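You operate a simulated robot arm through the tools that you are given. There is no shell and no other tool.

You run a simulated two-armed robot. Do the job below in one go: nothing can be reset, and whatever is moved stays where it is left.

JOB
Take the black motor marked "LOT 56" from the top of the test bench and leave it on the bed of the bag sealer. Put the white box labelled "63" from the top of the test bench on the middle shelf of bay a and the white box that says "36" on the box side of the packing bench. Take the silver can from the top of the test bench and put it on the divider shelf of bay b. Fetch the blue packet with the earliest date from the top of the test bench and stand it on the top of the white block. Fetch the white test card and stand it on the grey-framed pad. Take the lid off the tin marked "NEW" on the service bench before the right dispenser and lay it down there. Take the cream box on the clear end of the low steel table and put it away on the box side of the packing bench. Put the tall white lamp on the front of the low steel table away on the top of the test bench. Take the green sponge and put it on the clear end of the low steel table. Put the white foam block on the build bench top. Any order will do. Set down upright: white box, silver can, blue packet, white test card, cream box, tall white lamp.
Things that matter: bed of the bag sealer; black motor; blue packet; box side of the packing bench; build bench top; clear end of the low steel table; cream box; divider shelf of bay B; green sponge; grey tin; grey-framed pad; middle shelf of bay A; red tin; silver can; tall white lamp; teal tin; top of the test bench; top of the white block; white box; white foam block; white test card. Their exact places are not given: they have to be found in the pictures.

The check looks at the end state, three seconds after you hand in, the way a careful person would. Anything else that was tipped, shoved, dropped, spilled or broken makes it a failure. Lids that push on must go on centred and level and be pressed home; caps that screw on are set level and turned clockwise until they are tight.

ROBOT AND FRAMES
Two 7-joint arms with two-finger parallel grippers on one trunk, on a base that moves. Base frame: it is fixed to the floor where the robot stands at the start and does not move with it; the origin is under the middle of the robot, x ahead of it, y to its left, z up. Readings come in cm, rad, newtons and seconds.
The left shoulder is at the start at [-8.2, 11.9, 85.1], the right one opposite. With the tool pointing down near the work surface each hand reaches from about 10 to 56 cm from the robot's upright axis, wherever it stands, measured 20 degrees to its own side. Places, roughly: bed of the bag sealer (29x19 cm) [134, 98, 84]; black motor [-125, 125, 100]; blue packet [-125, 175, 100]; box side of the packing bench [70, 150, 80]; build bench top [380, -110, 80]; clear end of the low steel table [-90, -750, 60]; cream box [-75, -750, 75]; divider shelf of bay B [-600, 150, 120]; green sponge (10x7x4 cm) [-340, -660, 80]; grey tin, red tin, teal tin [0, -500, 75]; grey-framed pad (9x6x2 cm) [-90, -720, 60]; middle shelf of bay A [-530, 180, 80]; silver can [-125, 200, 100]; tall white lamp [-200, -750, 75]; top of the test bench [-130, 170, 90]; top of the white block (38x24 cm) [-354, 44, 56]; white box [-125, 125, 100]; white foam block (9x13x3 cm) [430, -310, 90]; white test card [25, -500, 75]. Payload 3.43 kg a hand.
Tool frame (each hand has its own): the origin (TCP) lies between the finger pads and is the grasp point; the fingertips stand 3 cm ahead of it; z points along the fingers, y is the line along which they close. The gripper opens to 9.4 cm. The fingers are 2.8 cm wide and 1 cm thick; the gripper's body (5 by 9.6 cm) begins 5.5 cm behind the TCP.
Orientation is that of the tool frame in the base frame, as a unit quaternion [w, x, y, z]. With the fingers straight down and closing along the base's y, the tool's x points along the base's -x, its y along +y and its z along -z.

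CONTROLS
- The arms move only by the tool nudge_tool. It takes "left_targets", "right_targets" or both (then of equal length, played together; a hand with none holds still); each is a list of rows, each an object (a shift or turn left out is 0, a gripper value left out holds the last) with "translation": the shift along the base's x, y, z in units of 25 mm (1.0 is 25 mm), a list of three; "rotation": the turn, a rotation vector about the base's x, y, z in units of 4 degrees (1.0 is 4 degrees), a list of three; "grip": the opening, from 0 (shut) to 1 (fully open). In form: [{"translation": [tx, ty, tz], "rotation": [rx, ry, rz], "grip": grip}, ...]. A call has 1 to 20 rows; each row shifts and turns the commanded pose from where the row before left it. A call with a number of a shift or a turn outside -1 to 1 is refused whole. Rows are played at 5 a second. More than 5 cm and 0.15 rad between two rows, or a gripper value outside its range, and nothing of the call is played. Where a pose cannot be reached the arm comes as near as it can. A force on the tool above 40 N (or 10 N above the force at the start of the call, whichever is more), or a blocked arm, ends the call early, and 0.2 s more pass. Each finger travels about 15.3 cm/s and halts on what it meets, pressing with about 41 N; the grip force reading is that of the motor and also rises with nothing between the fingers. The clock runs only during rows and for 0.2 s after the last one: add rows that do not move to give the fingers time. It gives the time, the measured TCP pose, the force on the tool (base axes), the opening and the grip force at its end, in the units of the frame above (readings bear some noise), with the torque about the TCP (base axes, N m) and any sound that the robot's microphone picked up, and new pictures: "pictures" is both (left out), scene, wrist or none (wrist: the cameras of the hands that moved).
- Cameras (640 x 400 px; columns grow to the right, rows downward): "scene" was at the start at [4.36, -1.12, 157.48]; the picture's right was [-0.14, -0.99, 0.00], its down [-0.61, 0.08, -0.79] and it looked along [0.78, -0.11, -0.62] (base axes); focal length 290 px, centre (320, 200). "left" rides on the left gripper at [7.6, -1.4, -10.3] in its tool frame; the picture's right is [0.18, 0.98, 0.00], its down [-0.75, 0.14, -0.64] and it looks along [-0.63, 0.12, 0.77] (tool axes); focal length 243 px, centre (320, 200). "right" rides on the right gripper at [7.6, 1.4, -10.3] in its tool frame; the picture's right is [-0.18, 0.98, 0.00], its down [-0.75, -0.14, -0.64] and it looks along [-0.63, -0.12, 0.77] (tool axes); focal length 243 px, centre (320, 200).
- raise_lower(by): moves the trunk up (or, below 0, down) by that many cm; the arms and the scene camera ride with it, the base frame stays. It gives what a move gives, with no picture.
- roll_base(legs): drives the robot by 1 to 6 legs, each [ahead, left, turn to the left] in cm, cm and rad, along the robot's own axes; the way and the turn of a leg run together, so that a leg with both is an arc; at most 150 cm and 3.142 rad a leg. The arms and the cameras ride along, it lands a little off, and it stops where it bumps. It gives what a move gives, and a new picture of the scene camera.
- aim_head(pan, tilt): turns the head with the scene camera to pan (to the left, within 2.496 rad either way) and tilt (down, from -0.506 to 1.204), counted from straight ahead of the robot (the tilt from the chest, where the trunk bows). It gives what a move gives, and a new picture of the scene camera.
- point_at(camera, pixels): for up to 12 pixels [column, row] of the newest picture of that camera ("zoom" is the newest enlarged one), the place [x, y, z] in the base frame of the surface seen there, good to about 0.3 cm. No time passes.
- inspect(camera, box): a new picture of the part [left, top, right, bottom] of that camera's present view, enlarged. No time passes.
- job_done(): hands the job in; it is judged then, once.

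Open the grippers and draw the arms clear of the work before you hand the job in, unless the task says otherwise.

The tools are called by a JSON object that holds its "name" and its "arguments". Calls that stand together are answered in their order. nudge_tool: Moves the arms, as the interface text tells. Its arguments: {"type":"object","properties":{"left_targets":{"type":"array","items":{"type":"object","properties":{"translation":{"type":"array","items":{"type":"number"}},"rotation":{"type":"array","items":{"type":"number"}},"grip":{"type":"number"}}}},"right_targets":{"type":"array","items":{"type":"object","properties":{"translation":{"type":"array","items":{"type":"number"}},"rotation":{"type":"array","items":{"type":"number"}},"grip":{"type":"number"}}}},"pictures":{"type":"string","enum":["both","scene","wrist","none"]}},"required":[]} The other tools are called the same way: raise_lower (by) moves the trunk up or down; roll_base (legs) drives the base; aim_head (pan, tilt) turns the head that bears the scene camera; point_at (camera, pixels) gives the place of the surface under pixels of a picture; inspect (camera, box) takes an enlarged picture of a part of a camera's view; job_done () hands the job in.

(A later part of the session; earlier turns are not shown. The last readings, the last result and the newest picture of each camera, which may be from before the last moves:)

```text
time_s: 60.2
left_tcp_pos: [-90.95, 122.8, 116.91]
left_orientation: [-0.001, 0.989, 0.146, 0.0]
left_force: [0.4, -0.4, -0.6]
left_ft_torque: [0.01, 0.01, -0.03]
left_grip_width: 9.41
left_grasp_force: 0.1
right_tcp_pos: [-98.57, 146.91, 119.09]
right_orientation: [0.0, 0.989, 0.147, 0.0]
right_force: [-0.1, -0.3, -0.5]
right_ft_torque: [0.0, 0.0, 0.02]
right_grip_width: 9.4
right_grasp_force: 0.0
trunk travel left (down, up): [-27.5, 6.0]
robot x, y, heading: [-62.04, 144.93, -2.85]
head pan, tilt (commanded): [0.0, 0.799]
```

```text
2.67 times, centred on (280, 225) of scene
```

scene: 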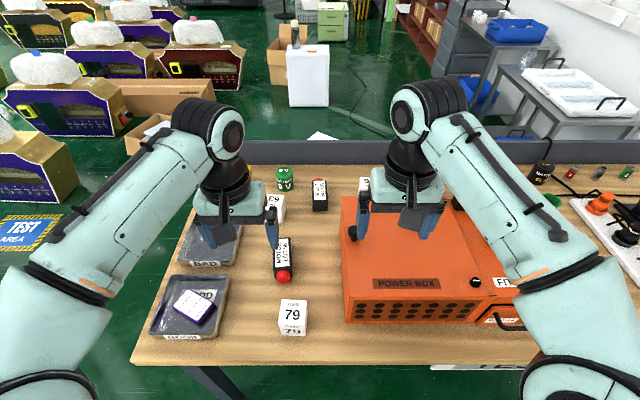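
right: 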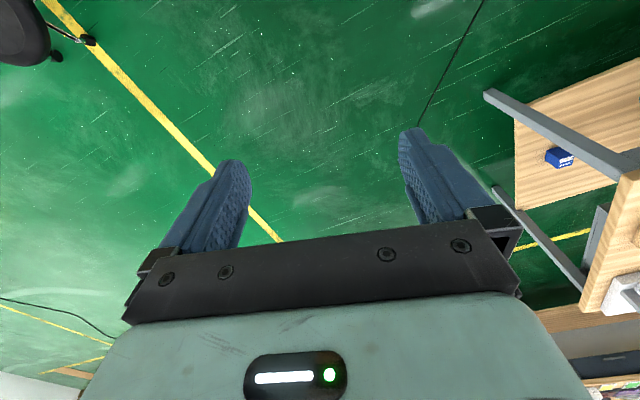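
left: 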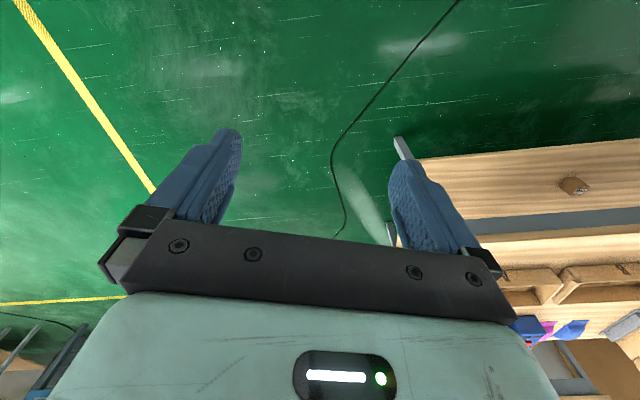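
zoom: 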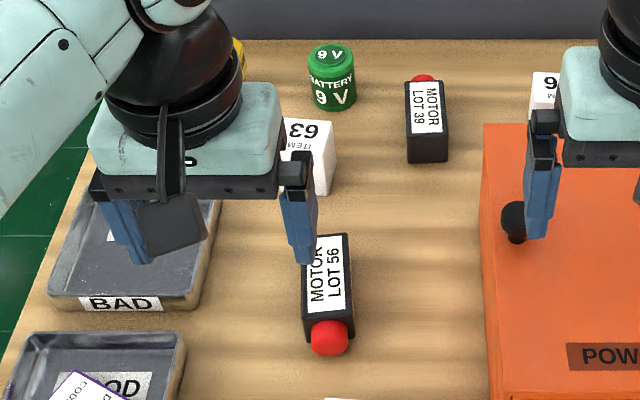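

I bring the left hand over the motor at z≈117 and turn it 5.7° to align with it.

{"name": "nudge_tool", "arguments": {"left_targets": [{"translation": [-0.907, -0.06, 0], "rotation": [0, 0, 0.238], "grip": 1}, {"translation": [-0.907, -0.06, 0], "rotation": [0, 0, 0.238], "grip": 1}, {"translation": [-0.907, -0.06, 0], "rotation": [0, 0, 0.238], "grip": 1}, {"translation": [-0.907, -0.06, 0], "rotation": [0, 0, 0.238], "grip": 1}, {"translation": [-0.907, -0.06, 0], "rotation": [0, 0, 0.238], "grip": 1}, {"translation": [-0.907, -0.06, 0], "rotation": [0, 0, 0.238], "grip": 1}, {"translation": [0, 0, -1]}, {"translation": [0, 0, -1]}, {"translation": [0, 0, -1]}, {"translation": [0, 0, -1]}]}}

```text
time_s: 62.4
left_tcp_pos: [-100.16, 121.88, 106.12]
left_orientation: [0.001, 0.981, 0.195, -0.001]
left_force: [-0.3, -0.7, -0.1]
left_ft_torque: [-0.02, -0.01, 0.04]
left_grip_width: 9.41
left_grasp_force: 0.1
left hand out of reach, approached as far as the arm can: row 5, 6
right_tcp_pos: [-98.59, 146.86, 119.08]
right_orientation: [0.0, 0.989, 0.146, 0.0]
right_force: [0.6, 0.0, 0.0]
right_ft_torque: [0.0, 0.03, -0.02]
right_grip_width: 9.42
right_grasp_force: 0.2
trunk travel left (down, up): [-27.5, 6.0]
robot x, y, heading: [-62.23, 144.64, -2.846]
head pan, tilt (commanded): [0.0, 0.799]
```

scene: 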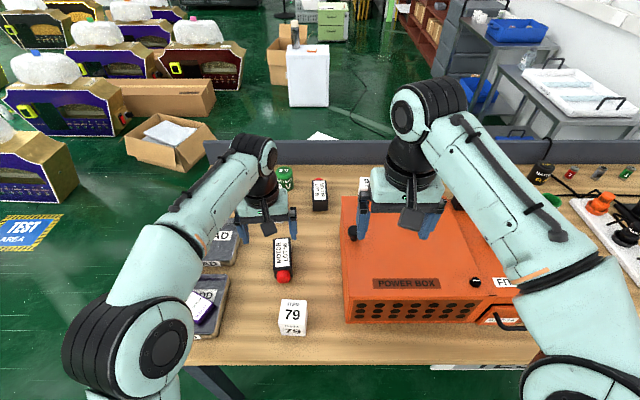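
left: 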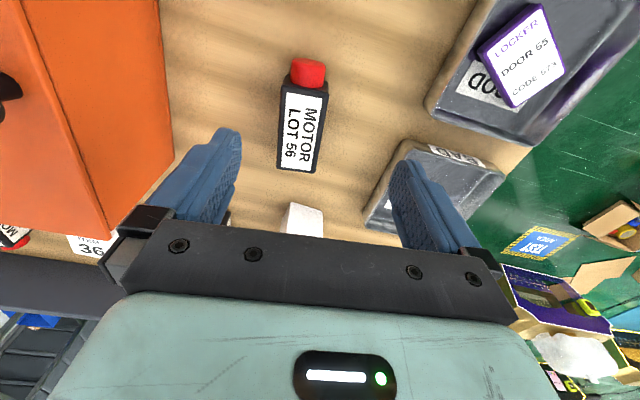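

The left hand was short of reach by 4 cm. I check where the elbow is relative to the bench edge before moving closer.

{"name": "point_at", "arguments": {"camera": "scene", "pixels": [[130, 310], [120, 345], [180, 350], [175, 215], [230, 150], [265, 185], [100, 380], [293, 300], [140, 355]]}}

```text
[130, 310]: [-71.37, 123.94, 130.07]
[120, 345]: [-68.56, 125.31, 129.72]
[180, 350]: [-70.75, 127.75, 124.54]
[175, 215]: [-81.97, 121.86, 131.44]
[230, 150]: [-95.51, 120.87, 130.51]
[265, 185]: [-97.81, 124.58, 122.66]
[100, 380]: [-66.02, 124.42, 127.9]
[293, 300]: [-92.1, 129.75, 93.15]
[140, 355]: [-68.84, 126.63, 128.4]
```

The elbow is high above the bench (z≈125), so I move the base 5 cm closer.

{"name": "roll_base", "arguments": {"legs": [[5, 0, 0]]}}

{"name": "nudge_tool", "arguments": {"left_targets": [{"translation": [0, 0, -0.4]}, {"translation": [0, 0, -0.4]}], "pictures": "both"}}

```text
time_s: 63.3
left_tcp_pos: [-105.06, 120.62, 106.22]
left_orientation: [0.0, 0.981, 0.195, 0.0]
left_force: [-1.3, -0.1, 0.1]
left_ft_torque: [-0.01, -0.02, -0.02]
left_grip_width: 9.42
left_grasp_force: 0.0
right_tcp_pos: [-103.33, 145.51, 119.12]
right_orientation: [0.001, 0.989, 0.147, 0.0]
right_force: [-0.8, -0.5, 0.2]
right_ft_torque: [0.01, -0.02, -0.02]
right_grip_width: 9.41
right_grasp_force: 0.1
trunk travel left (down, up): [-27.5, 6.0]
robot x, y, heading: [-66.87, 143.29, -2.852]
head pan, tilt (commanded): [0.0, 0.799]
```

scene: 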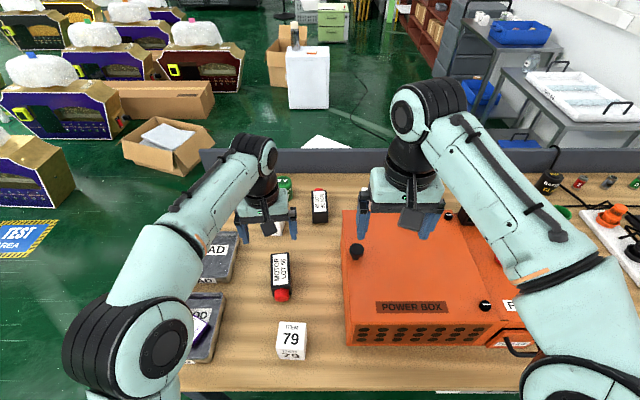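

```text
time_s: 63.9
left_tcp_pos: [-105.11, 120.56, 104.05]
left_orientation: [0.0, 0.981, 0.195, -0.001]
left_force: [-0.3, 0.4, 0.1]
left_ft_torque: [0.0, -0.03, -0.01]
left_grip_width: 9.39
left_grasp_force: 0.1
right_tcp_pos: [-103.3, 145.43, 119.18]
right_orientation: [0.0, 0.989, 0.146, 0.0]
right_force: [-0.3, -0.5, 0.2]
right_ft_torque: [0.05, -0.01, -0.03]
right_grip_width: 9.39
right_grasp_force: 0.0
trunk travel left (down, up): [-27.5, 6.0]
robot x, y, heading: [-67.13, 143.68, -2.851]
head pan, tilt (commanded): [0.0, 0.799]
```

scene: 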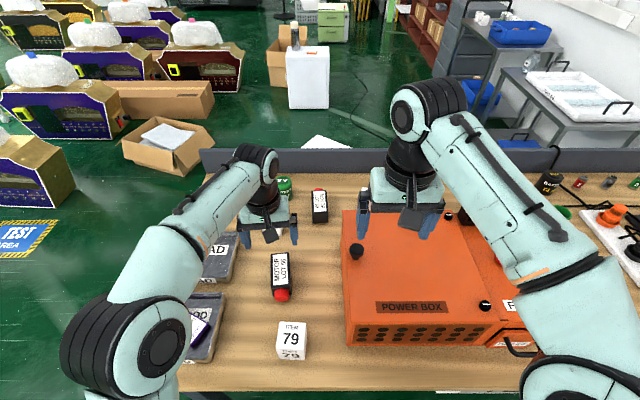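
left: 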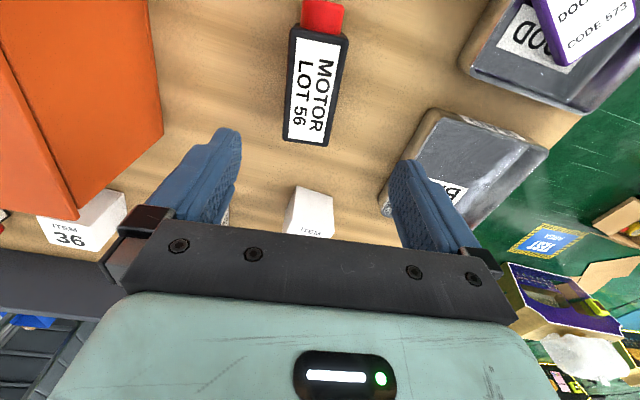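

I measure the motor with the left wrist camera.

{"name": "point_at", "arguments": {"camera": "left", "pixels": [[293, 38], [345, 40], [328, 140], [287, 135], [318, 90], [322, 15], [308, 215]]}}

```text
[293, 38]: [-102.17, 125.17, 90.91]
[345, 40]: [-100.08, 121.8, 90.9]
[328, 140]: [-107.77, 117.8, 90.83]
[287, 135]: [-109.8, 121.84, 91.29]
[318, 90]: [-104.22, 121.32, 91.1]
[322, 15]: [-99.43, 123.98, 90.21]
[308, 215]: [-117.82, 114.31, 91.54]
```

Motor centre is about (-104.9,121.6). I adjust, descend to z≈89.4 and close.

{"name": "nudge_tool", "arguments": {"left_targets": [{"translation": [0.08, 0.4, 0], "rotation": [0, 0, 0.4]}, {"translation": [0, 0, -1]}, {"translation": [0, 0, -1]}, {"translation": [0, 0, -1]}, {"translation": [0, 0, -1]}, {"translation": [0, 0, -1]}, {"translation": [0, 0, -0.86]}, {"translation": [0, 0, 0]}], "pictures": "wrist"}}

```text
time_s: 65.7
left_tcp_pos: [-104.75, 121.62, 89.66]
left_orientation: [0.0, 0.978, 0.209, 0.0]
left_force: [0.5, -0.6, 0.1]
left_ft_torque: [-0.02, 0.01, -0.03]
left_grip_width: 9.44
left_grasp_force: 0.1
right_tcp_pos: [-103.22, 145.59, 119.18]
right_orientation: [0.001, 0.989, 0.146, 0.0]
right_force: [-0.4, -0.3, 0.1]
right_ft_torque: [-0.01, -0.01, -0.02]
right_grip_width: 9.39
right_grasp_force: 0.0
trunk travel left (down, up): [-27.5, 6.0]
robot x, y, heading: [-66.99, 143.47, -2.841]
head pan, tilt (commanded): [0.0, 0.799]
```

left: 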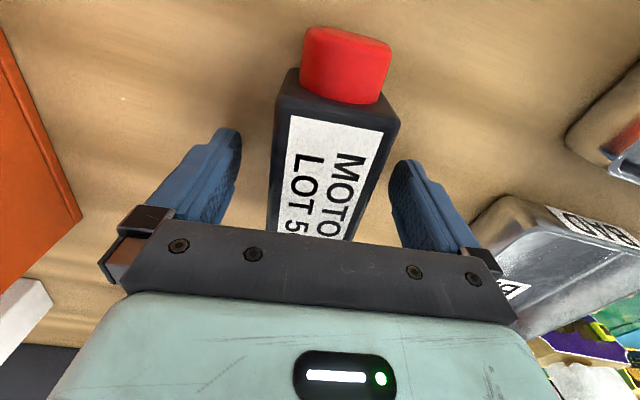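

The motor sits between the fingers; I close and lift.

{"name": "nudge_tool", "arguments": {"left_targets": [{"grip": 0}, {"grip": 0}, {"grip": 0}, {"translation": [0, 0, 0.5], "grip": 0}, {"translation": [0, 0, 0.5], "grip": 0}, {"translation": [0, 0, 1], "grip": 0}, {"translation": [0, 0, 1], "grip": 0}, {"translation": [0, 0, 1], "grip": 0}], "pictures": "both"}}

```text
time_s: 67.5
left_tcp_pos: [-104.9, 121.54, 99.63]
left_orientation: [0.001, 0.978, 0.209, 0.0]
left_force: [0.2, -0.6, -3.5]
left_ft_torque: [-0.02, -0.02, 0.01]
left_grip_width: 5.42
left_grasp_force: 40.4
right_tcp_pos: [-103.36, 145.43, 119.07]
right_orientation: [-0.001, 0.989, 0.146, 0.0]
right_force: [-0.1, -0.6, -0.6]
right_ft_torque: [0.02, -0.02, -0.03]
right_grip_width: 9.39
right_grasp_force: 0.1
trunk travel left (down, up): [-27.5, 6.0]
robot x, y, heading: [-67.1, 143.78, -2.849]
head pan, tilt (commanded): [0.0, 0.799]
```

scene: 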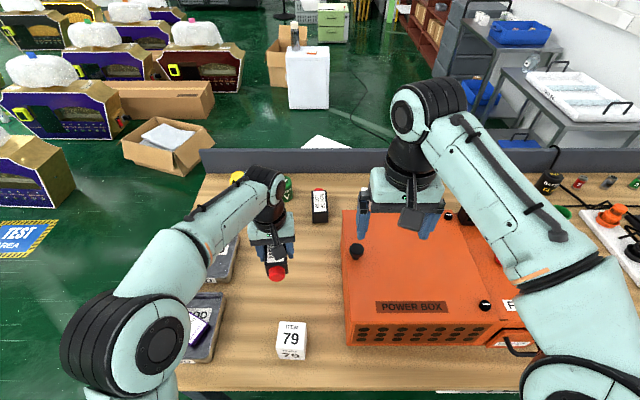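
left: 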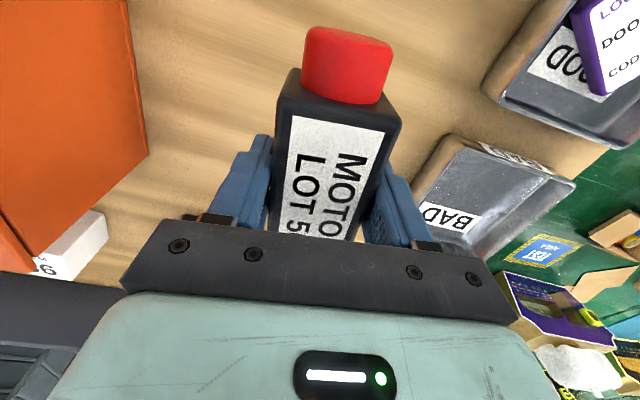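

Motor gripped (5.4 cm). I lift it higher and draw it back toward the robot.

{"name": "nudge_tool", "arguments": {"left_targets": [{"translation": [0, 0, 1]}, {"translation": [0, 0, 1]}, {"translation": [0, 0, 1]}, {"translation": [0.6, 0.2, 0.8]}, {"translation": [0.8, 0.24, 0.8]}, {"translation": [0.9, 0.28, 0.8]}, {"translation": [0.95, 0.29, 0.6]}, {"translation": [0.95, 0.29, 0.4]}], "pictures": "scene"}}

{"name": "roll_base", "arguments": {"legs": [[-40, 0, 0]]}}

```text
time_s: 69.3
left_tcp_pos: [-94.21, 124.67, 115.81]
left_orientation: [0.0, 0.978, 0.209, -0.001]
left_force: [0.0, -1.0, -4.4]
left_ft_torque: [-0.02, 0.0, 0.0]
left_grip_width: 5.41
left_grasp_force: 40.8
right_tcp_pos: [-103.22, 145.47, 119.18]
right_orientation: [0.0, 0.989, 0.146, 0.0]
right_force: [0.4, 0.3, 0.3]
right_ft_torque: [0.04, -0.01, -0.02]
right_grip_width: 9.41
right_grasp_force: 0.0
trunk travel left (down, up): [-27.5, 6.0]
robot x, y, heading: [-67.09, 143.7, -2.85]
head pan, tilt (commanded): [0.0, 0.799]
```

scene: 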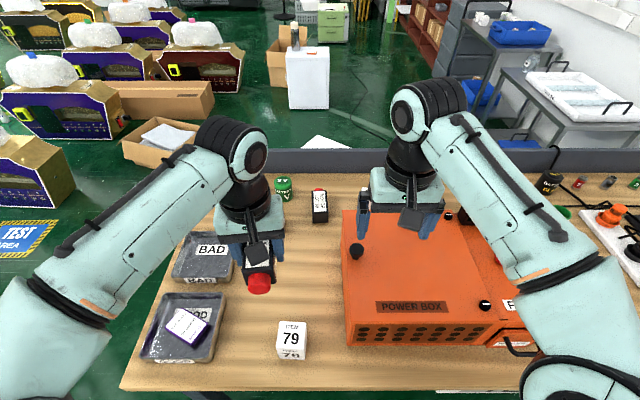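

```text
time_s: 71.8
left_tcp_pos: [-56.44, 136.09, 115.72]
left_orientation: [0.0, 0.978, 0.209, -0.001]
left_force: [0.3, -0.2, -3.4]
left_ft_torque: [0.0, -0.01, -0.01]
left_grip_width: 5.42
left_grasp_force: 40.6
right_tcp_pos: [-65.46, 156.87, 119.07]
right_orientation: [-0.001, 0.989, 0.148, -0.001]
right_force: [0.6, -0.4, -1.0]
right_ft_torque: [0.05, 0.02, 0.0]
right_grip_width: 9.4
right_grasp_force: 0.0
trunk travel left (down, up): [-27.5, 6.0]
robot x, y, heading: [-28.86, 155.2, -2.845]
head pan, tilt (commanded): [0.0, 0.799]
```

scene: 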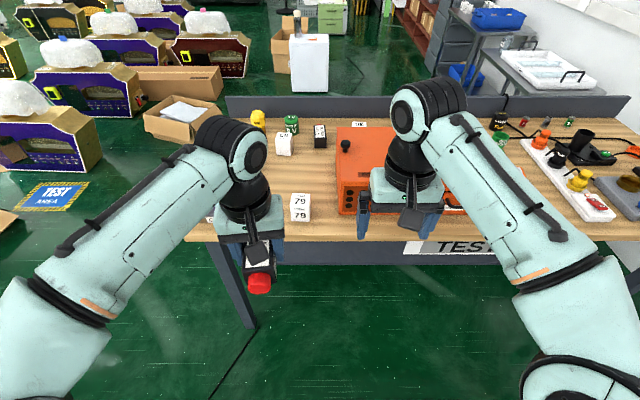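

I turn around to face the packing bench and look at its box side and the sealer.

{"name": "roll_base", "arguments": {"legs": [[0, 0, 3.141]]}}

{"name": "aim_head", "arguments": {"pan": 0.0, "tilt": 0.55}}

{"name": "inspect", "arguments": {"camera": "scene", "box": [120, 60, 520, 310]}}

```text
time_s: 79.6
left_tcp_pos: [-2.31, 174.77, 115.71]
left_orientation: [0.001, -0.221, 0.975, 0.0]
left_force: [-0.2, 0.0, -4.4]
left_ft_torque: [0.0, 0.04, -0.01]
left_grip_width: 5.41
left_grasp_force: 40.8
right_tcp_pos: [7.18, 154.27, 119.06]
right_orientation: [0.001, -0.159, 0.987, 0.0]
right_force: [0.5, 0.1, -0.4]
right_ft_torque: [-0.03, 0.02, 0.01]
right_grip_width: 9.34
right_grasp_force: 0.1
trunk travel left (down, up): [-27.5, 6.0]
robot x, y, heading: [-29.11, 155.27, 0.322]
head pan, tilt (commanded): [0.0, 0.799]
```

scene: 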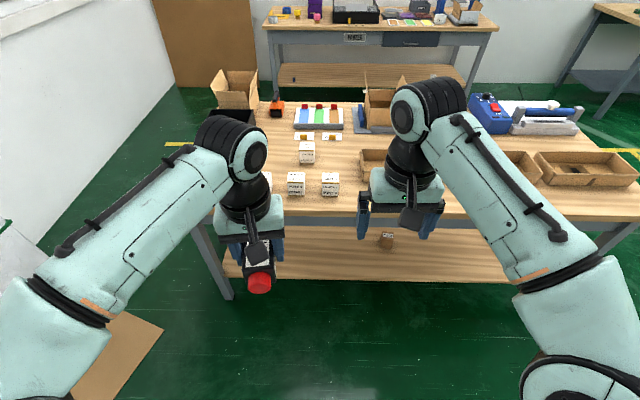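

```text
time_s: 80.4
left_tcp_pos: [-2.22, 174.73, 115.66]
left_orientation: [0.0, -0.222, 0.975, 0.0]
left_force: [-0.2, -0.7, -2.6]
left_ft_torque: [0.0, 0.03, -0.03]
left_grip_width: 5.42
left_grasp_force: 41.1
right_tcp_pos: [7.06, 154.29, 119.19]
right_orientation: [0.0, -0.158, 0.987, -0.001]
right_force: [0.9, -0.5, -0.2]
right_ft_torque: [0.01, 0.0, -0.01]
right_grip_width: 9.4
right_grasp_force: 0.1
trunk travel left (down, up): [-27.5, 6.0]
robot x, y, heading: [-29.26, 155.13, 0.318]
head pan, tilt (commanded): [0.0, 0.55]
```

scene: 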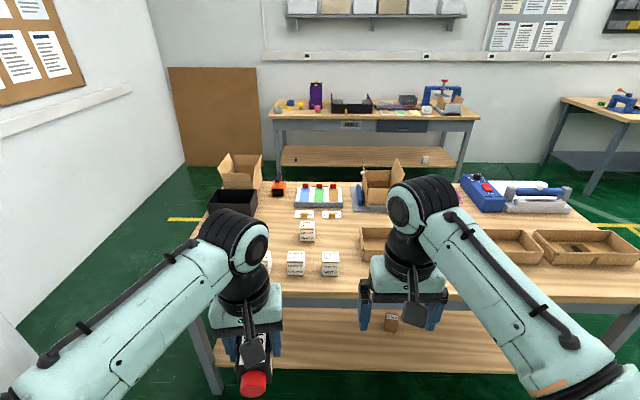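

```text
1.60 times, centred on (320, 185) of scene
```

zoom: 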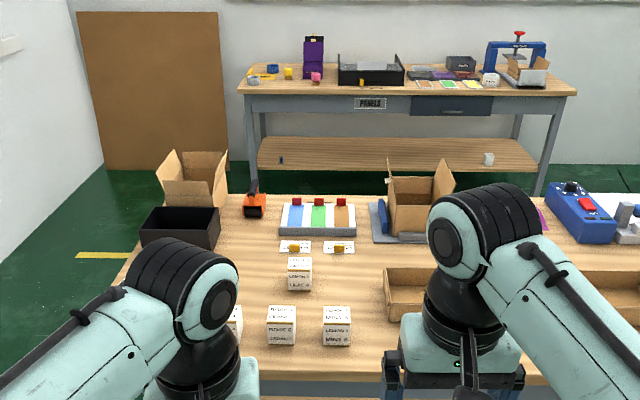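

{"name": "inspect", "arguments": {"camera": "scene", "box": [260, 200, 360, 290]}}

{"name": "point_at", "arguments": {"camera": "scene", "pixels": [[307, 230], [295, 262], [331, 262], [307, 242], [296, 276], [331, 276], [313, 290], [200, 300], [470, 300], [345, 290], [350, 235], [280, 230]]}}

```text
4.44 times, centred on (310, 245) of scene
```

zoom: 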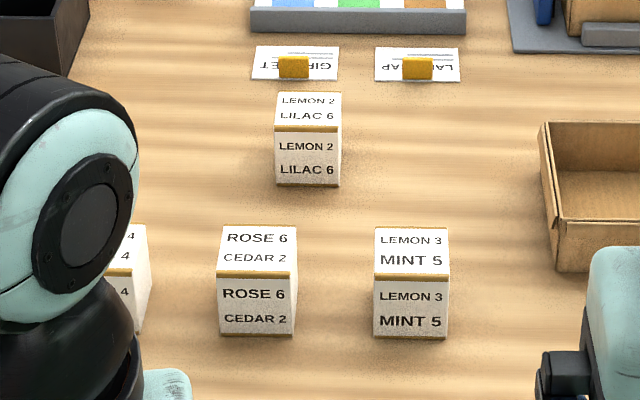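

```text
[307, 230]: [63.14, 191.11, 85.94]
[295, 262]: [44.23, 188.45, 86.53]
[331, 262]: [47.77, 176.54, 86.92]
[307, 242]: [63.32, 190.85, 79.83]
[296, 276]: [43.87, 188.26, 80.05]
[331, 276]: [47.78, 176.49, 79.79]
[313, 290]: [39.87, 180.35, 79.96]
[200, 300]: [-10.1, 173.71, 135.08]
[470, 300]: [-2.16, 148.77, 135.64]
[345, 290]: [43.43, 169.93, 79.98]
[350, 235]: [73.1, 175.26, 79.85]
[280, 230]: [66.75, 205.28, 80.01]
```

The cream boxes with writing are on the near strip (z=80), so that's the box side. I drive around to the right end of the packing bench to reach the sealer.

{"name": "roll_base", "arguments": {"legs": [[-5, -121, 0], [60, -60, 0], [0, 0, 1.56], [15, -85, 0]]}}

{"name": "aim_head", "arguments": {"pan": 0.0, "tilt": 0.75}}

```text
time_s: 108.0
left_tcp_pos: [132.5, 73.05, 115.66]
left_orientation: [0.0, 0.864, -0.503, -0.001]
left_force: [1.2, -0.7, -3.0]
left_ft_torque: [-0.02, -0.01, 0.01]
left_grip_width: 5.42
left_grasp_force: 40.9
right_tcp_pos: [152.24, 83.95, 119.0]
right_orientation: [0.0, 0.831, -0.557, 0.0]
right_force: [0.4, 0.6, -0.2]
right_ft_torque: [-0.02, 0.01, -0.01]
right_grip_width: 9.37
right_grasp_force: 0.1
trunk travel left (down, up): [-27.5, 6.0]
robot x, y, heading: [154.0, 47.74, 1.959]
head pan, tilt (commanded): [0.0, 0.55]
```

scene: 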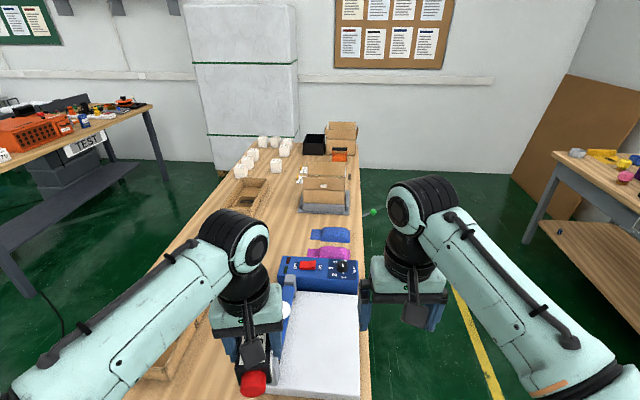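

```text
time_s: 108.7
left_tcp_pos: [132.43, 73.04, 115.8]
left_orientation: [0.0, 0.864, -0.503, 0.0]
left_force: [-0.4, -0.3, -4.0]
left_ft_torque: [0.02, -0.01, -0.03]
left_grip_width: 5.41
left_grasp_force: 41.0
right_tcp_pos: [152.13, 83.96, 119.1]
right_orientation: [-0.001, 0.83, -0.557, -0.001]
right_force: [0.8, -0.8, 0.4]
right_ft_torque: [-0.02, -0.01, -0.01]
right_grip_width: 9.41
right_grasp_force: 0.0
trunk travel left (down, up): [-27.5, 6.0]
robot x, y, heading: [153.84, 47.68, 1.957]
head pan, tilt (commanded): [0.0, 0.75]
```

scene: 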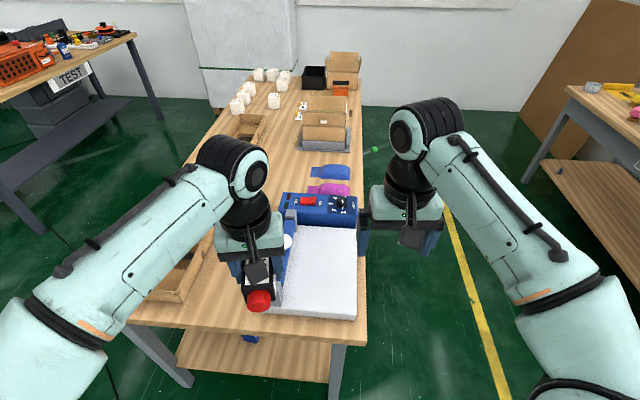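

The white bed of the sealer is at (320,265). I zoom and measure.

{"name": "inspect", "arguments": {"camera": "scene", "box": [230, 180, 400, 330]}}

{"name": "point_at", "arguments": {"camera": "scene", "pixels": [[300, 232], [352, 232], [352, 310], [282, 305], [320, 270], [340, 250], [290, 255], [305, 290], [350, 338], [290, 240], [160, 290]]}}

```text
2.67 times, centred on (315, 255) of scene
```

zoom: 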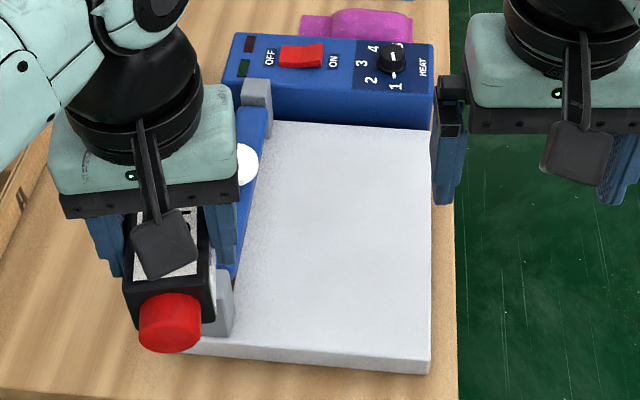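

```text
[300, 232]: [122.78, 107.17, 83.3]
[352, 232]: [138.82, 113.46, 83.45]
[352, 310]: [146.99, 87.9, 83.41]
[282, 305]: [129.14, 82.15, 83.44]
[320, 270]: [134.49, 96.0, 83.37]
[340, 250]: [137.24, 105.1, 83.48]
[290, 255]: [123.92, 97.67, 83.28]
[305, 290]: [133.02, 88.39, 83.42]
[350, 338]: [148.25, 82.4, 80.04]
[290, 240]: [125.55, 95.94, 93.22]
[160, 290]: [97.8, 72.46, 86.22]
```

Bed surface z=83.4, centre ≈(135,98). I check the clearance of the panels bench on the right before shifting.

{"name": "point_at", "arguments": {"camera": "scene", "pixels": [[570, 92], [638, 125], [530, 185], [600, 92], [560, 170]]}}

```text
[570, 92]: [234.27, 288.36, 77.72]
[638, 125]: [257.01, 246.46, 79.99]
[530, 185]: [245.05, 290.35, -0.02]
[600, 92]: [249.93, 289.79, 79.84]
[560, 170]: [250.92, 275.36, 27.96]
```

Plenty of room on the right. I shift the base ahead 8 and right 14 while turning slightly, then move the hand over the bed.

{"name": "roll_base", "arguments": {"legs": [[8, -14, -0.06]]}}

```text
time_s: 110.6
left_tcp_pos: [144.32, 86.58, 115.71]
left_orientation: [0.0, 0.849, -0.529, 0.0]
left_force: [0.5, -0.2, -4.3]
left_ft_torque: [-0.01, 0.04, 0.0]
left_grip_width: 5.41
left_grasp_force: 40.8
right_tcp_pos: [164.79, 96.38, 119.15]
right_orientation: [0.0, 0.813, -0.583, 0.0]
right_force: [0.3, -0.6, 0.3]
right_ft_torque: [-0.02, -0.03, -0.02]
right_grip_width: 9.39
right_grasp_force: 0.0
trunk travel left (down, up): [-27.5, 6.0]
robot x, y, heading: [164.4, 60.04, 1.901]
head pan, tilt (commanded): [0.0, 0.75]
```

scene: 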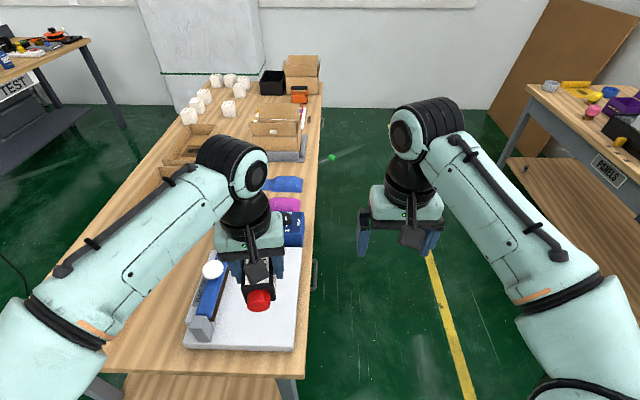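

I move the motor over the bed centre, align it with the bed, and lower to about z=96 to check.

{"name": "nudge_tool", "arguments": {"left_targets": [{"translation": [-0.664, 0.936, 0], "rotation": [0, 0, -0.42]}, {"translation": [-0.664, 0.936, 0], "rotation": [0, 0, -0.42]}, {"translation": [-0.664, 0.936, 0], "rotation": [0, 0, -0.42]}, {"translation": [-0.664, 0.936, 0], "rotation": [0, 0, -0.42]}, {"translation": [-0.664, 0.936, 0], "rotation": [0, 0, -0.42]}, {"translation": [0, 0, -1]}, {"translation": [0, 0, -1]}, {"translation": [0, 0, -1]}, {"translation": [0, 0, -1]}, {"translation": [0, 0, -1]}, {"translation": [0, 0, -1]}, {"translation": [0, 0, -1]}]}}

```text
time_s: 113.2
left_tcp_pos: [136.48, 97.59, 98.12]
left_orientation: [0.0, 0.808, -0.59, 0.001]
left_force: [0.7, 0.2, -4.4]
left_ft_torque: [0.0, 0.0, 0.0]
left_grip_width: 5.42
left_grasp_force: 41.4
left hand out of reach, approached as far as the arm can: row 5
right_tcp_pos: [164.62, 96.34, 119.17]
right_orientation: [-0.001, 0.813, -0.582, 0.0]
right_force: [1.2, -0.3, -0.6]
right_ft_torque: [0.01, 0.0, -0.01]
right_grip_width: 9.44
right_grasp_force: 0.0
trunk travel left (down, up): [-27.5, 6.0]
robot x, y, heading: [164.36, 60.06, 1.896]
head pan, tilt (commanded): [0.0, 0.75]
```

scene: 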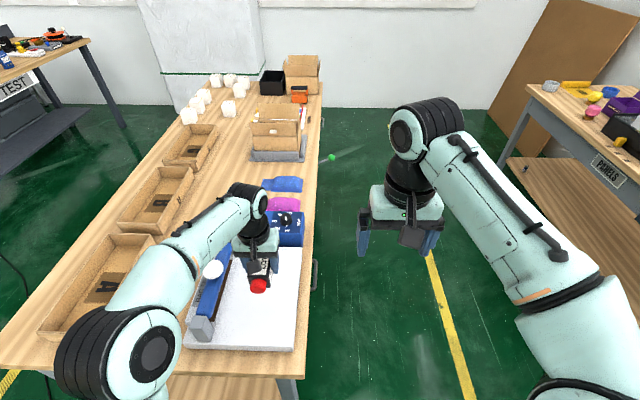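
left: 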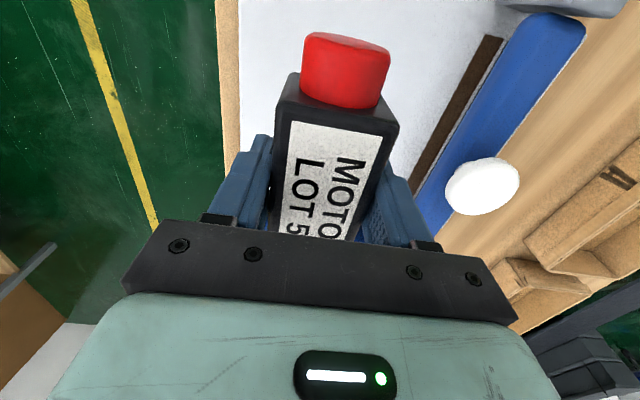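

Clear of the blue bar. I lower to z≈87.4.

{"name": "nudge_tool", "arguments": {"left_targets": [{"translation": [0, 0, -1]}, {"translation": [0, 0, -1]}, {"translation": [0, 0, -1]}, {"translation": [0, 0, -0.9]}, {"translation": [0, 0, -0.3]}, {"translation": [0, 0, 0]}], "pictures": "wrist"}}

```text
time_s: 114.6
left_tcp_pos: [136.61, 97.48, 87.84]
left_orientation: [0.0, 0.808, -0.59, -0.001]
left_force: [1.0, -0.6, -3.2]
left_ft_torque: [0.02, 0.0, -0.04]
left_grip_width: 5.42
left_grasp_force: 40.7
right_tcp_pos: [164.78, 96.33, 119.04]
right_orientation: [0.0, 0.813, -0.582, 0.0]
right_force: [-0.9, -0.3, -0.2]
right_ft_torque: [-0.01, 0.02, -0.02]
right_grip_width: 9.41
right_grasp_force: 0.1
trunk travel left (down, up): [-27.5, 6.0]
robot x, y, heading: [164.22, 59.78, 1.902]
head pan, tilt (commanded): [0.0, 0.75]
```

left: 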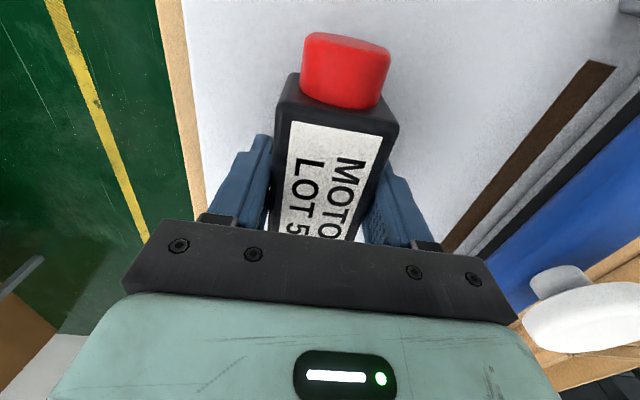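

Not yet touching; I lower in small steps watching the force.

{"name": "nudge_tool", "arguments": {"left_targets": [{"translation": [0, 0, -0.1]}, {"translation": [0, 0, -0.1]}, {"translation": [0, 0, 0]}], "pictures": "none"}}

```text
time_s: 115.4
left_tcp_pos: [136.63, 97.58, 87.18]
left_orientation: [0.0, 0.807, -0.59, 0.0]
left_force: [0.2, 0.2, -3.4]
left_ft_torque: [0.02, 0.02, 0.0]
left_grip_width: 5.42
left_grasp_force: 41.1
right_tcp_pos: [164.71, 96.32, 119.14]
right_orientation: [0.0, 0.813, -0.582, 0.001]
right_force: [0.2, -0.5, 0.3]
right_ft_torque: [-0.02, 0.01, 0.01]
right_grip_width: 9.4
right_grasp_force: 0.1
trunk travel left (down, up): [-27.5, 6.0]
robot x, y, heading: [164.5, 59.81, 1.898]
head pan, tilt (commanded): [0.0, 0.75]
```

{"name": "nudge_tool", "arguments": {"left_targets": [{"translation": [0, 0, -0.08]}, {"translation": [0, 0, 0]}, {"translation": [0, 0, -0.08]}, {"translation": [0, 0, 0]}], "pictures": "none"}}

```text
time_s: 116.4
left_tcp_pos: [136.67, 97.5, 87.14]
left_orientation: [-0.003, 0.808, -0.59, -0.003]
left_force: [-1.9, -3.4, 34.0]
left_ft_torque: [-0.45, -0.11, 0.0]
left_grip_width: 5.41
left_grasp_force: 40.9
right_tcp_pos: [164.79, 96.08, 119.16]
right_orientation: [-0.001, 0.813, -0.583, 0.0]
right_force: [-0.7, -0.3, 0.0]
right_ft_torque: [0.0, 0.04, 0.01]
right_grip_width: 9.43
right_grasp_force: 0.1
trunk travel left (down, up): [-27.5, 6.0]
robot x, y, heading: [164.21, 60.25, 1.901]
head pan, tilt (commanded): [0.0, 0.75]
```

Contact (34 N up) – the motor rests on the bed. I ease up slightly, open partly, and rise.

{"name": "nudge_tool", "arguments": {"left_targets": [{"translation": [0, 0, 0.08]}, {"grip": 0.76}, {"grip": 0.76}, {"grip": 0.76}, {"translation": [0, 0, 1], "grip": 0.76}, {"translation": [0, 0, 1]}, {"translation": [0, 0, 1]}, {"translation": [0, 0, 1]}, {"translation": [0, 0, 1]}, {"translation": [0, 0, 1]}, {"translation": [0, 0, 1]}, {"translation": [0.3, -0.85, 1]}, {"translation": [0.3, -0.85, 1]}, {"translation": [0.3, -0.85, 1]}, {"translation": [0.3, -0.85, 0.5]}]}}

```text
time_s: 119.6
left_tcp_pos: [139.58, 88.88, 113.31]
left_orientation: [-0.001, 0.808, -0.589, -0.001]
left_force: [-0.1, 0.3, -0.1]
left_ft_torque: [0.01, 0.0, -0.03]
left_grip_width: 7.13
left_grasp_force: 0.1
right_tcp_pos: [164.88, 96.33, 119.24]
right_orientation: [0.0, 0.813, -0.582, 0.0]
right_force: [-0.5, -0.1, 0.7]
right_ft_torque: [0.0, -0.03, 0.02]
right_grip_width: 9.41
right_grasp_force: 0.0
trunk travel left (down, up): [-27.5, 6.0]
robot x, y, heading: [163.95, 60.08, 1.898]
head pan, tilt (commanded): [0.0, 0.75]
```

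scene: 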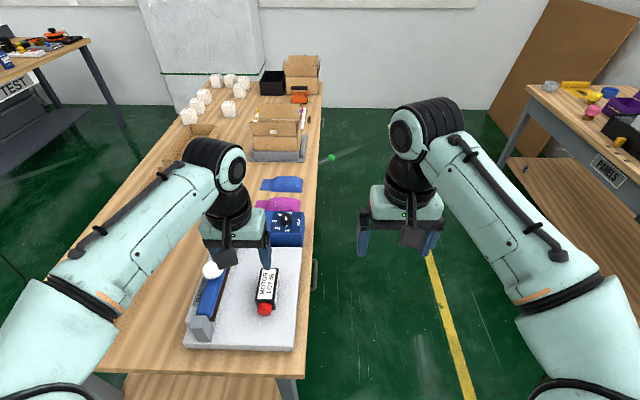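
left: 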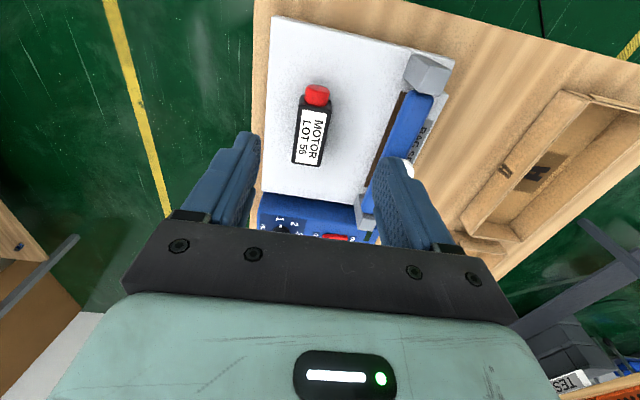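

Motor LOT 56 rests on the bed. I back away, turn right toward the build bench, and look there for the foam block.

{"name": "roll_base", "arguments": {"legs": [[-30, -10, 0], [0, 0, -2.5]]}}

{"name": "aim_head", "arguments": {"pan": 0.0, "tilt": 0.35}}

{"name": "inspect", "arguments": {"camera": "scene", "box": [120, 60, 520, 260]}}

```text
time_s: 127.5
left_tcp_pos: [220.77, 28.13, 113.26]
left_orientation: [0.001, 0.279, 0.96, 0.0]
left_force: [-0.5, -0.4, -0.7]
left_ft_torque: [-0.01, -0.01, -0.01]
left_grip_width: 7.15
left_grasp_force: 0.0
right_tcp_pos: [206.13, 6.3, 119.23]
right_orientation: [0.0, 0.27, 0.963, 0.0]
right_force: [0.3, 0.0, -1.1]
right_ft_torque: [0.0, -0.03, 0.04]
right_grip_width: 9.42
right_grasp_force: 0.2
trunk travel left (down, up): [-27.5, 6.0]
robot x, y, heading: [182.85, 34.5, -0.547]
head pan, tilt (commanded): [0.0, 0.75]
```

scene: 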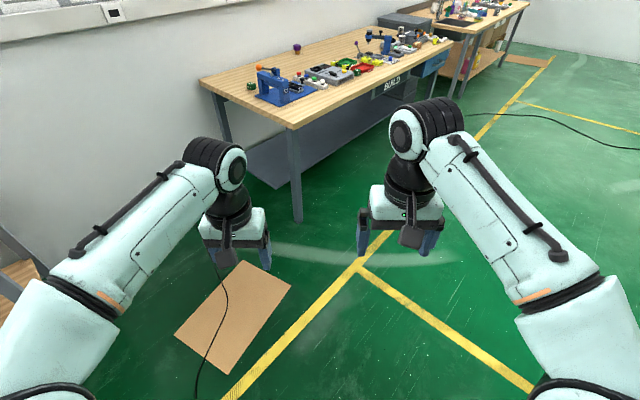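

```text
time_s: 128.4
left_tcp_pos: [220.89, 27.84, 113.2]
left_orientation: [0.001, 0.279, 0.96, -0.001]
left_force: [0.6, -0.8, 0.8]
left_ft_torque: [0.01, 0.02, -0.01]
left_grip_width: 7.13
left_grasp_force: 0.1
right_tcp_pos: [206.12, 6.38, 119.16]
right_orientation: [0.0, 0.27, 0.963, 0.0]
right_force: [-0.1, -0.9, 0.3]
right_ft_torque: [-0.02, -0.01, 0.01]
right_grip_width: 9.4
right_grasp_force: 0.0
trunk travel left (down, up): [-27.5, 6.0]
robot x, y, heading: [183.43, 34.43, -0.543]
head pan, tilt (commanded): [0.0, 0.351]
```

scene: 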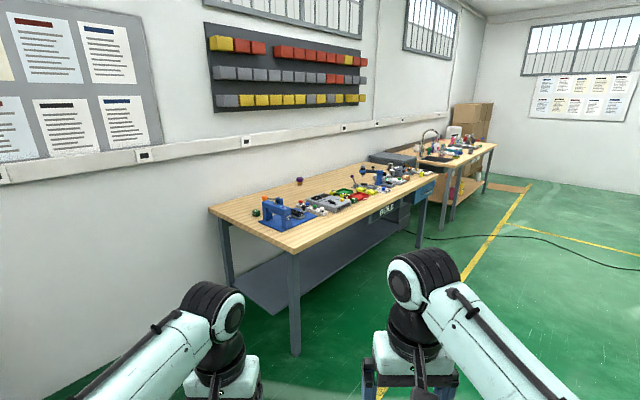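

```text
1.60 times, centred on (320, 160) of scene
```

zoom: 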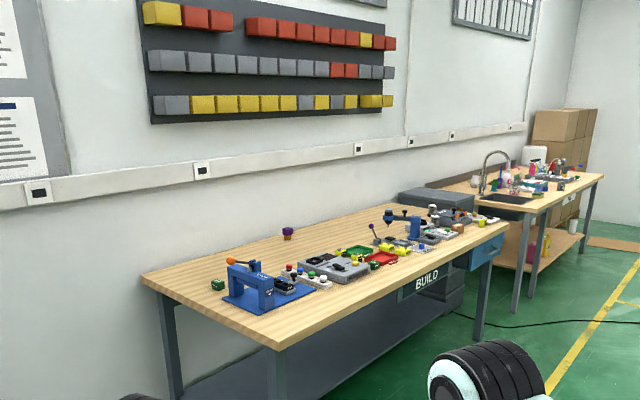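

I measure the build bench front edge and the sink bench.

{"name": "point_at", "arguments": {"camera": "scene", "pixels": [[293, 252], [212, 212], [437, 180], [350, 220], [420, 160], [495, 147], [446, 232], [455, 165], [400, 200], [300, 340], [485, 160], [415, 230]]}}

```text
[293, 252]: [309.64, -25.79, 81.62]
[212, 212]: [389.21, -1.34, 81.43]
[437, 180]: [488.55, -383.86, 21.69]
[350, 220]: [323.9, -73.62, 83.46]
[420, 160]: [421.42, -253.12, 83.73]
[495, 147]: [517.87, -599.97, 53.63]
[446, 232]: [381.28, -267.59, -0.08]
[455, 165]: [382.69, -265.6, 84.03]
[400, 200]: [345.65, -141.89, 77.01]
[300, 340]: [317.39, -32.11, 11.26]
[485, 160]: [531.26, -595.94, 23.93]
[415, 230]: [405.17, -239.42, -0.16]
```

I drive along the aisle to stand before the sink bench, facing it.

{"name": "roll_base", "arguments": {"legs": [[0, 0, 0.84], [12, -130, 0], [12, -130, 0], [10, -130, 0]]}}

{"name": "aim_head", "arguments": {"pan": 0.0, "tilt": 0.6}}

```text
time_s: 164.6
left_tcp_pos: [370.52, -298.27, 113.19]
left_orientation: [0.001, -0.161, 0.987, 0.0]
left_force: [-0.4, -0.1, 0.8]
left_ft_torque: [0.0, -0.03, 0.02]
left_grip_width: 7.14
left_grasp_force: 0.1
right_tcp_pos: [378.07, -323.29, 119.1]
right_orientation: [-0.001, -0.172, 0.985, 0.0]
right_force: [0.4, -0.1, 0.0]
right_ft_torque: [-0.02, 0.0, -0.02]
right_grip_width: 9.42
right_grasp_force: 0.0
trunk travel left (down, up): [-27.5, 6.0]
robot x, y, heading: [341.63, -323.55, 0.341]
head pan, tilt (commanded): [0.0, 0.351]
```

scene: 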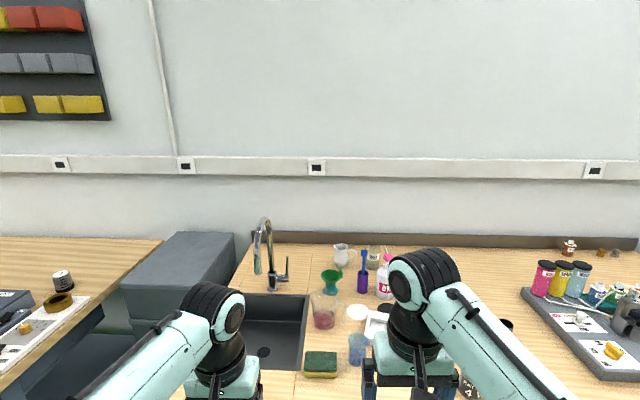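

```text
time_s: 165.4
left_tcp_pos: [370.48, -298.38, 113.19]
left_orientation: [0.001, -0.161, 0.987, 0.001]
left_force: [0.6, -0.6, -0.1]
left_ft_torque: [0.05, 0.0, 0.01]
left_grip_width: 7.14
left_grasp_force: 0.1
right_tcp_pos: [378.03, -323.27, 119.11]
right_orientation: [0.0, -0.171, 0.985, 0.0]
right_force: [-0.2, 0.0, 0.3]
right_ft_torque: [0.02, -0.01, 0.0]
right_grip_width: 9.4
right_grasp_force: 0.1
trunk travel left (down, up): [-27.5, 6.0]
robot x, y, heading: [341.44, -323.36, 0.344]
head pan, tilt (commanded): [0.0, 0.6]
```

scene: 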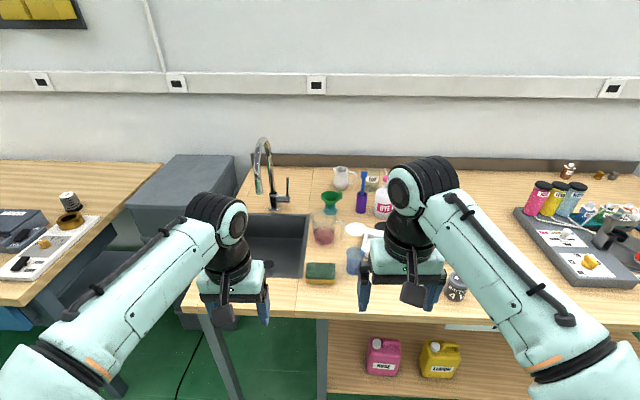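

{"name": "inspect", "arguments": {"camera": "scene", "box": [280, 150, 400, 300]}}

{"name": "inspect", "arguments": {"camera": "right", "box": [0, 0, 640, 400]}}

```text
2.67 times, centred on (340, 225) of scene
```

zoom: 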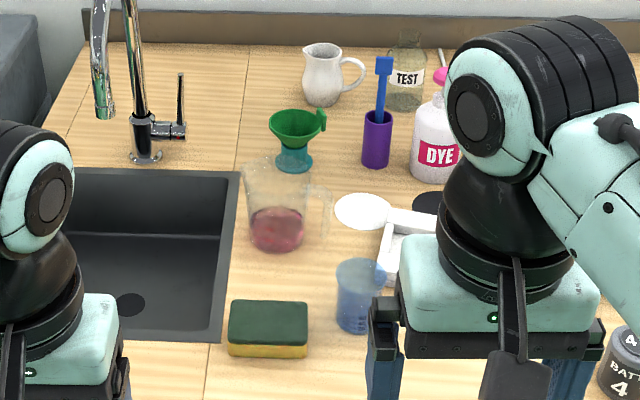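

```text
1.00 times, centred on (320, 200) of right (not enlarged: the box is as wide or as high as the picture)
```

zoom: 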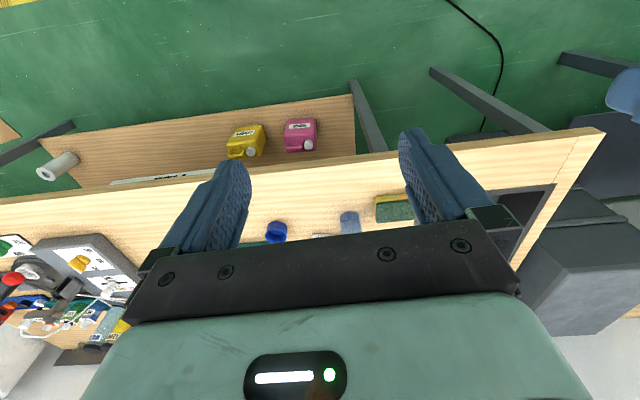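

The area behind the right hand is hidden. I move the base right by 20 cm to see it.

{"name": "roll_base", "arguments": {"legs": [[0, -20, -0.04]]}}

{"name": "inspect", "arguments": {"camera": "scene", "box": [250, 150, 400, 300]}}

```text
time_s: 167.8
left_tcp_pos: [377.89, -318.37, 113.27]
left_orientation: [0.001, -0.14, 0.99, -0.001]
left_force: [0.2, -1.0, 0.6]
left_ft_torque: [-0.02, -0.02, 0.01]
left_grip_width: 7.13
left_grasp_force: 0.2
right_tcp_pos: [384.34, -343.83, 119.16]
right_orientation: [0.001, -0.15, 0.989, 0.0]
right_force: [-0.3, 0.1, -0.4]
right_ft_torque: [0.0, 0.02, -0.01]
right_grip_width: 9.37
right_grasp_force: 0.1
trunk travel left (down, up): [-27.5, 6.0]
robot x, y, heading: [348.04, -342.44, 0.302]
head pan, tilt (commanded): [0.0, 0.6]
```

scene: 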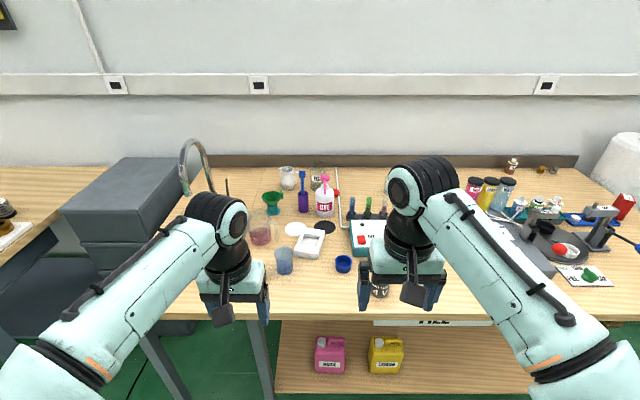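

```text
2.67 times, centred on (325, 225) of scene
```

zoom: 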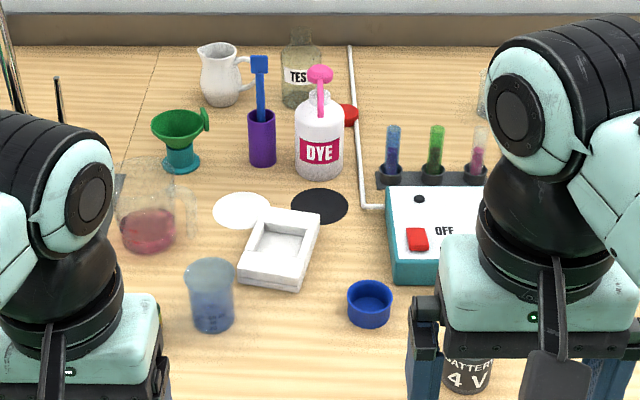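

The white foam block with a pocket is at zoom (280,250). I measure its corners.

{"name": "point_at", "arguments": {"camera": "zoom", "pixels": [[269, 210], [318, 214], [299, 283], [243, 270], [280, 245], [260, 225], [307, 250], [268, 276], [293, 214], [330, 260], [210, 270], [370, 300]]}}

{"name": "inspect", "arguments": {"camera": "scene", "box": [295, 215, 345, 265]}}

```text
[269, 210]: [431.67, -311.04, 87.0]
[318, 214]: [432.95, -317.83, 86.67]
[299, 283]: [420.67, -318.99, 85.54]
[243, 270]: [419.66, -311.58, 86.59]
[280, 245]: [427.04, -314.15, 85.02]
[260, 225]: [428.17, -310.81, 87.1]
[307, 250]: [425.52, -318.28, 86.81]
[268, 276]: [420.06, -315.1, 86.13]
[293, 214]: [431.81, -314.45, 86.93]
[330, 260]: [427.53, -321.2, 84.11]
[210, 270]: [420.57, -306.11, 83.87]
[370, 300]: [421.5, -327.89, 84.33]
```

```text
8.00 times, centred on (320, 240) of scene
```

zoom: 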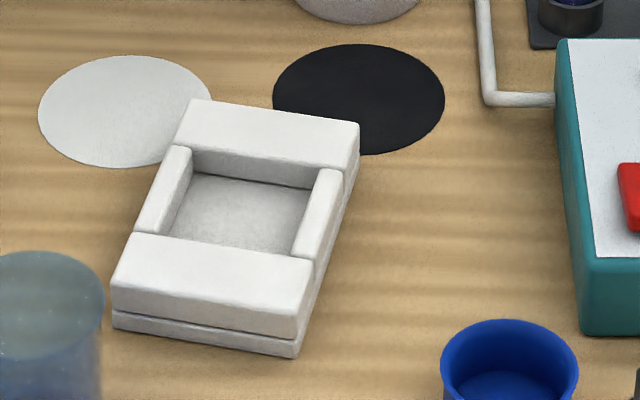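

{"name": "point_at", "arguments": {"camera": "zoom", "pixels": [[192, 104], [356, 128], [300, 318], [114, 284], [142, 232], [190, 150], [166, 232], [292, 252], [316, 260], [325, 172], [345, 176], [240, 210]]}}

```text
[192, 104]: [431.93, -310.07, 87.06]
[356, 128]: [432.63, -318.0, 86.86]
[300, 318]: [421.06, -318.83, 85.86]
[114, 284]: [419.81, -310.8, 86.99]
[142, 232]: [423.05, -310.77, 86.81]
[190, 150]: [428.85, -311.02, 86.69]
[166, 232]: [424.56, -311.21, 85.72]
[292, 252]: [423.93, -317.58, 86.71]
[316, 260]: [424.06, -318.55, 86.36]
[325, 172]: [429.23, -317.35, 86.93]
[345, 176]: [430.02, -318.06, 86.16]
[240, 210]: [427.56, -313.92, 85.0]
```

The block's width is ≈8.3 cm with 1 cm side walls; I'll grip its right side wall with the right hand (one finger in the pocket). First I drive closer.

{"name": "roll_base", "arguments": {"legs": [[20, 10, 0], [14, 0, 0]]}}

```text
time_s: 170.4
left_tcp_pos: [407.13, -301.66, 113.28]
left_orientation: [0.001, -0.132, 0.991, 0.0]
left_force: [0.7, 1.2, 0.3]
left_ft_torque: [-0.06, -0.04, -0.02]
left_grip_width: 7.14
left_grasp_force: 0.1
right_tcp_pos: [413.15, -327.28, 119.05]
right_orientation: [-0.001, -0.142, 0.99, -0.001]
right_force: [-1.3, 1.0, 0.8]
right_ft_torque: [0.0, -0.02, 0.02]
right_grip_width: 9.39
right_grasp_force: 0.1
trunk travel left (down, up): [-27.5, 6.0]
robot x, y, heading: [376.99, -325.01, 0.282]
head pan, tilt (commanded): [0.0, 0.6]
stopped in leg 2: the robot was blocked; the commanded pose is now the measured one
```

scene: 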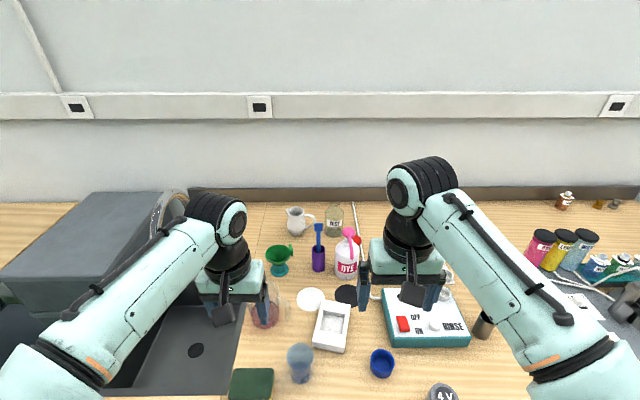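

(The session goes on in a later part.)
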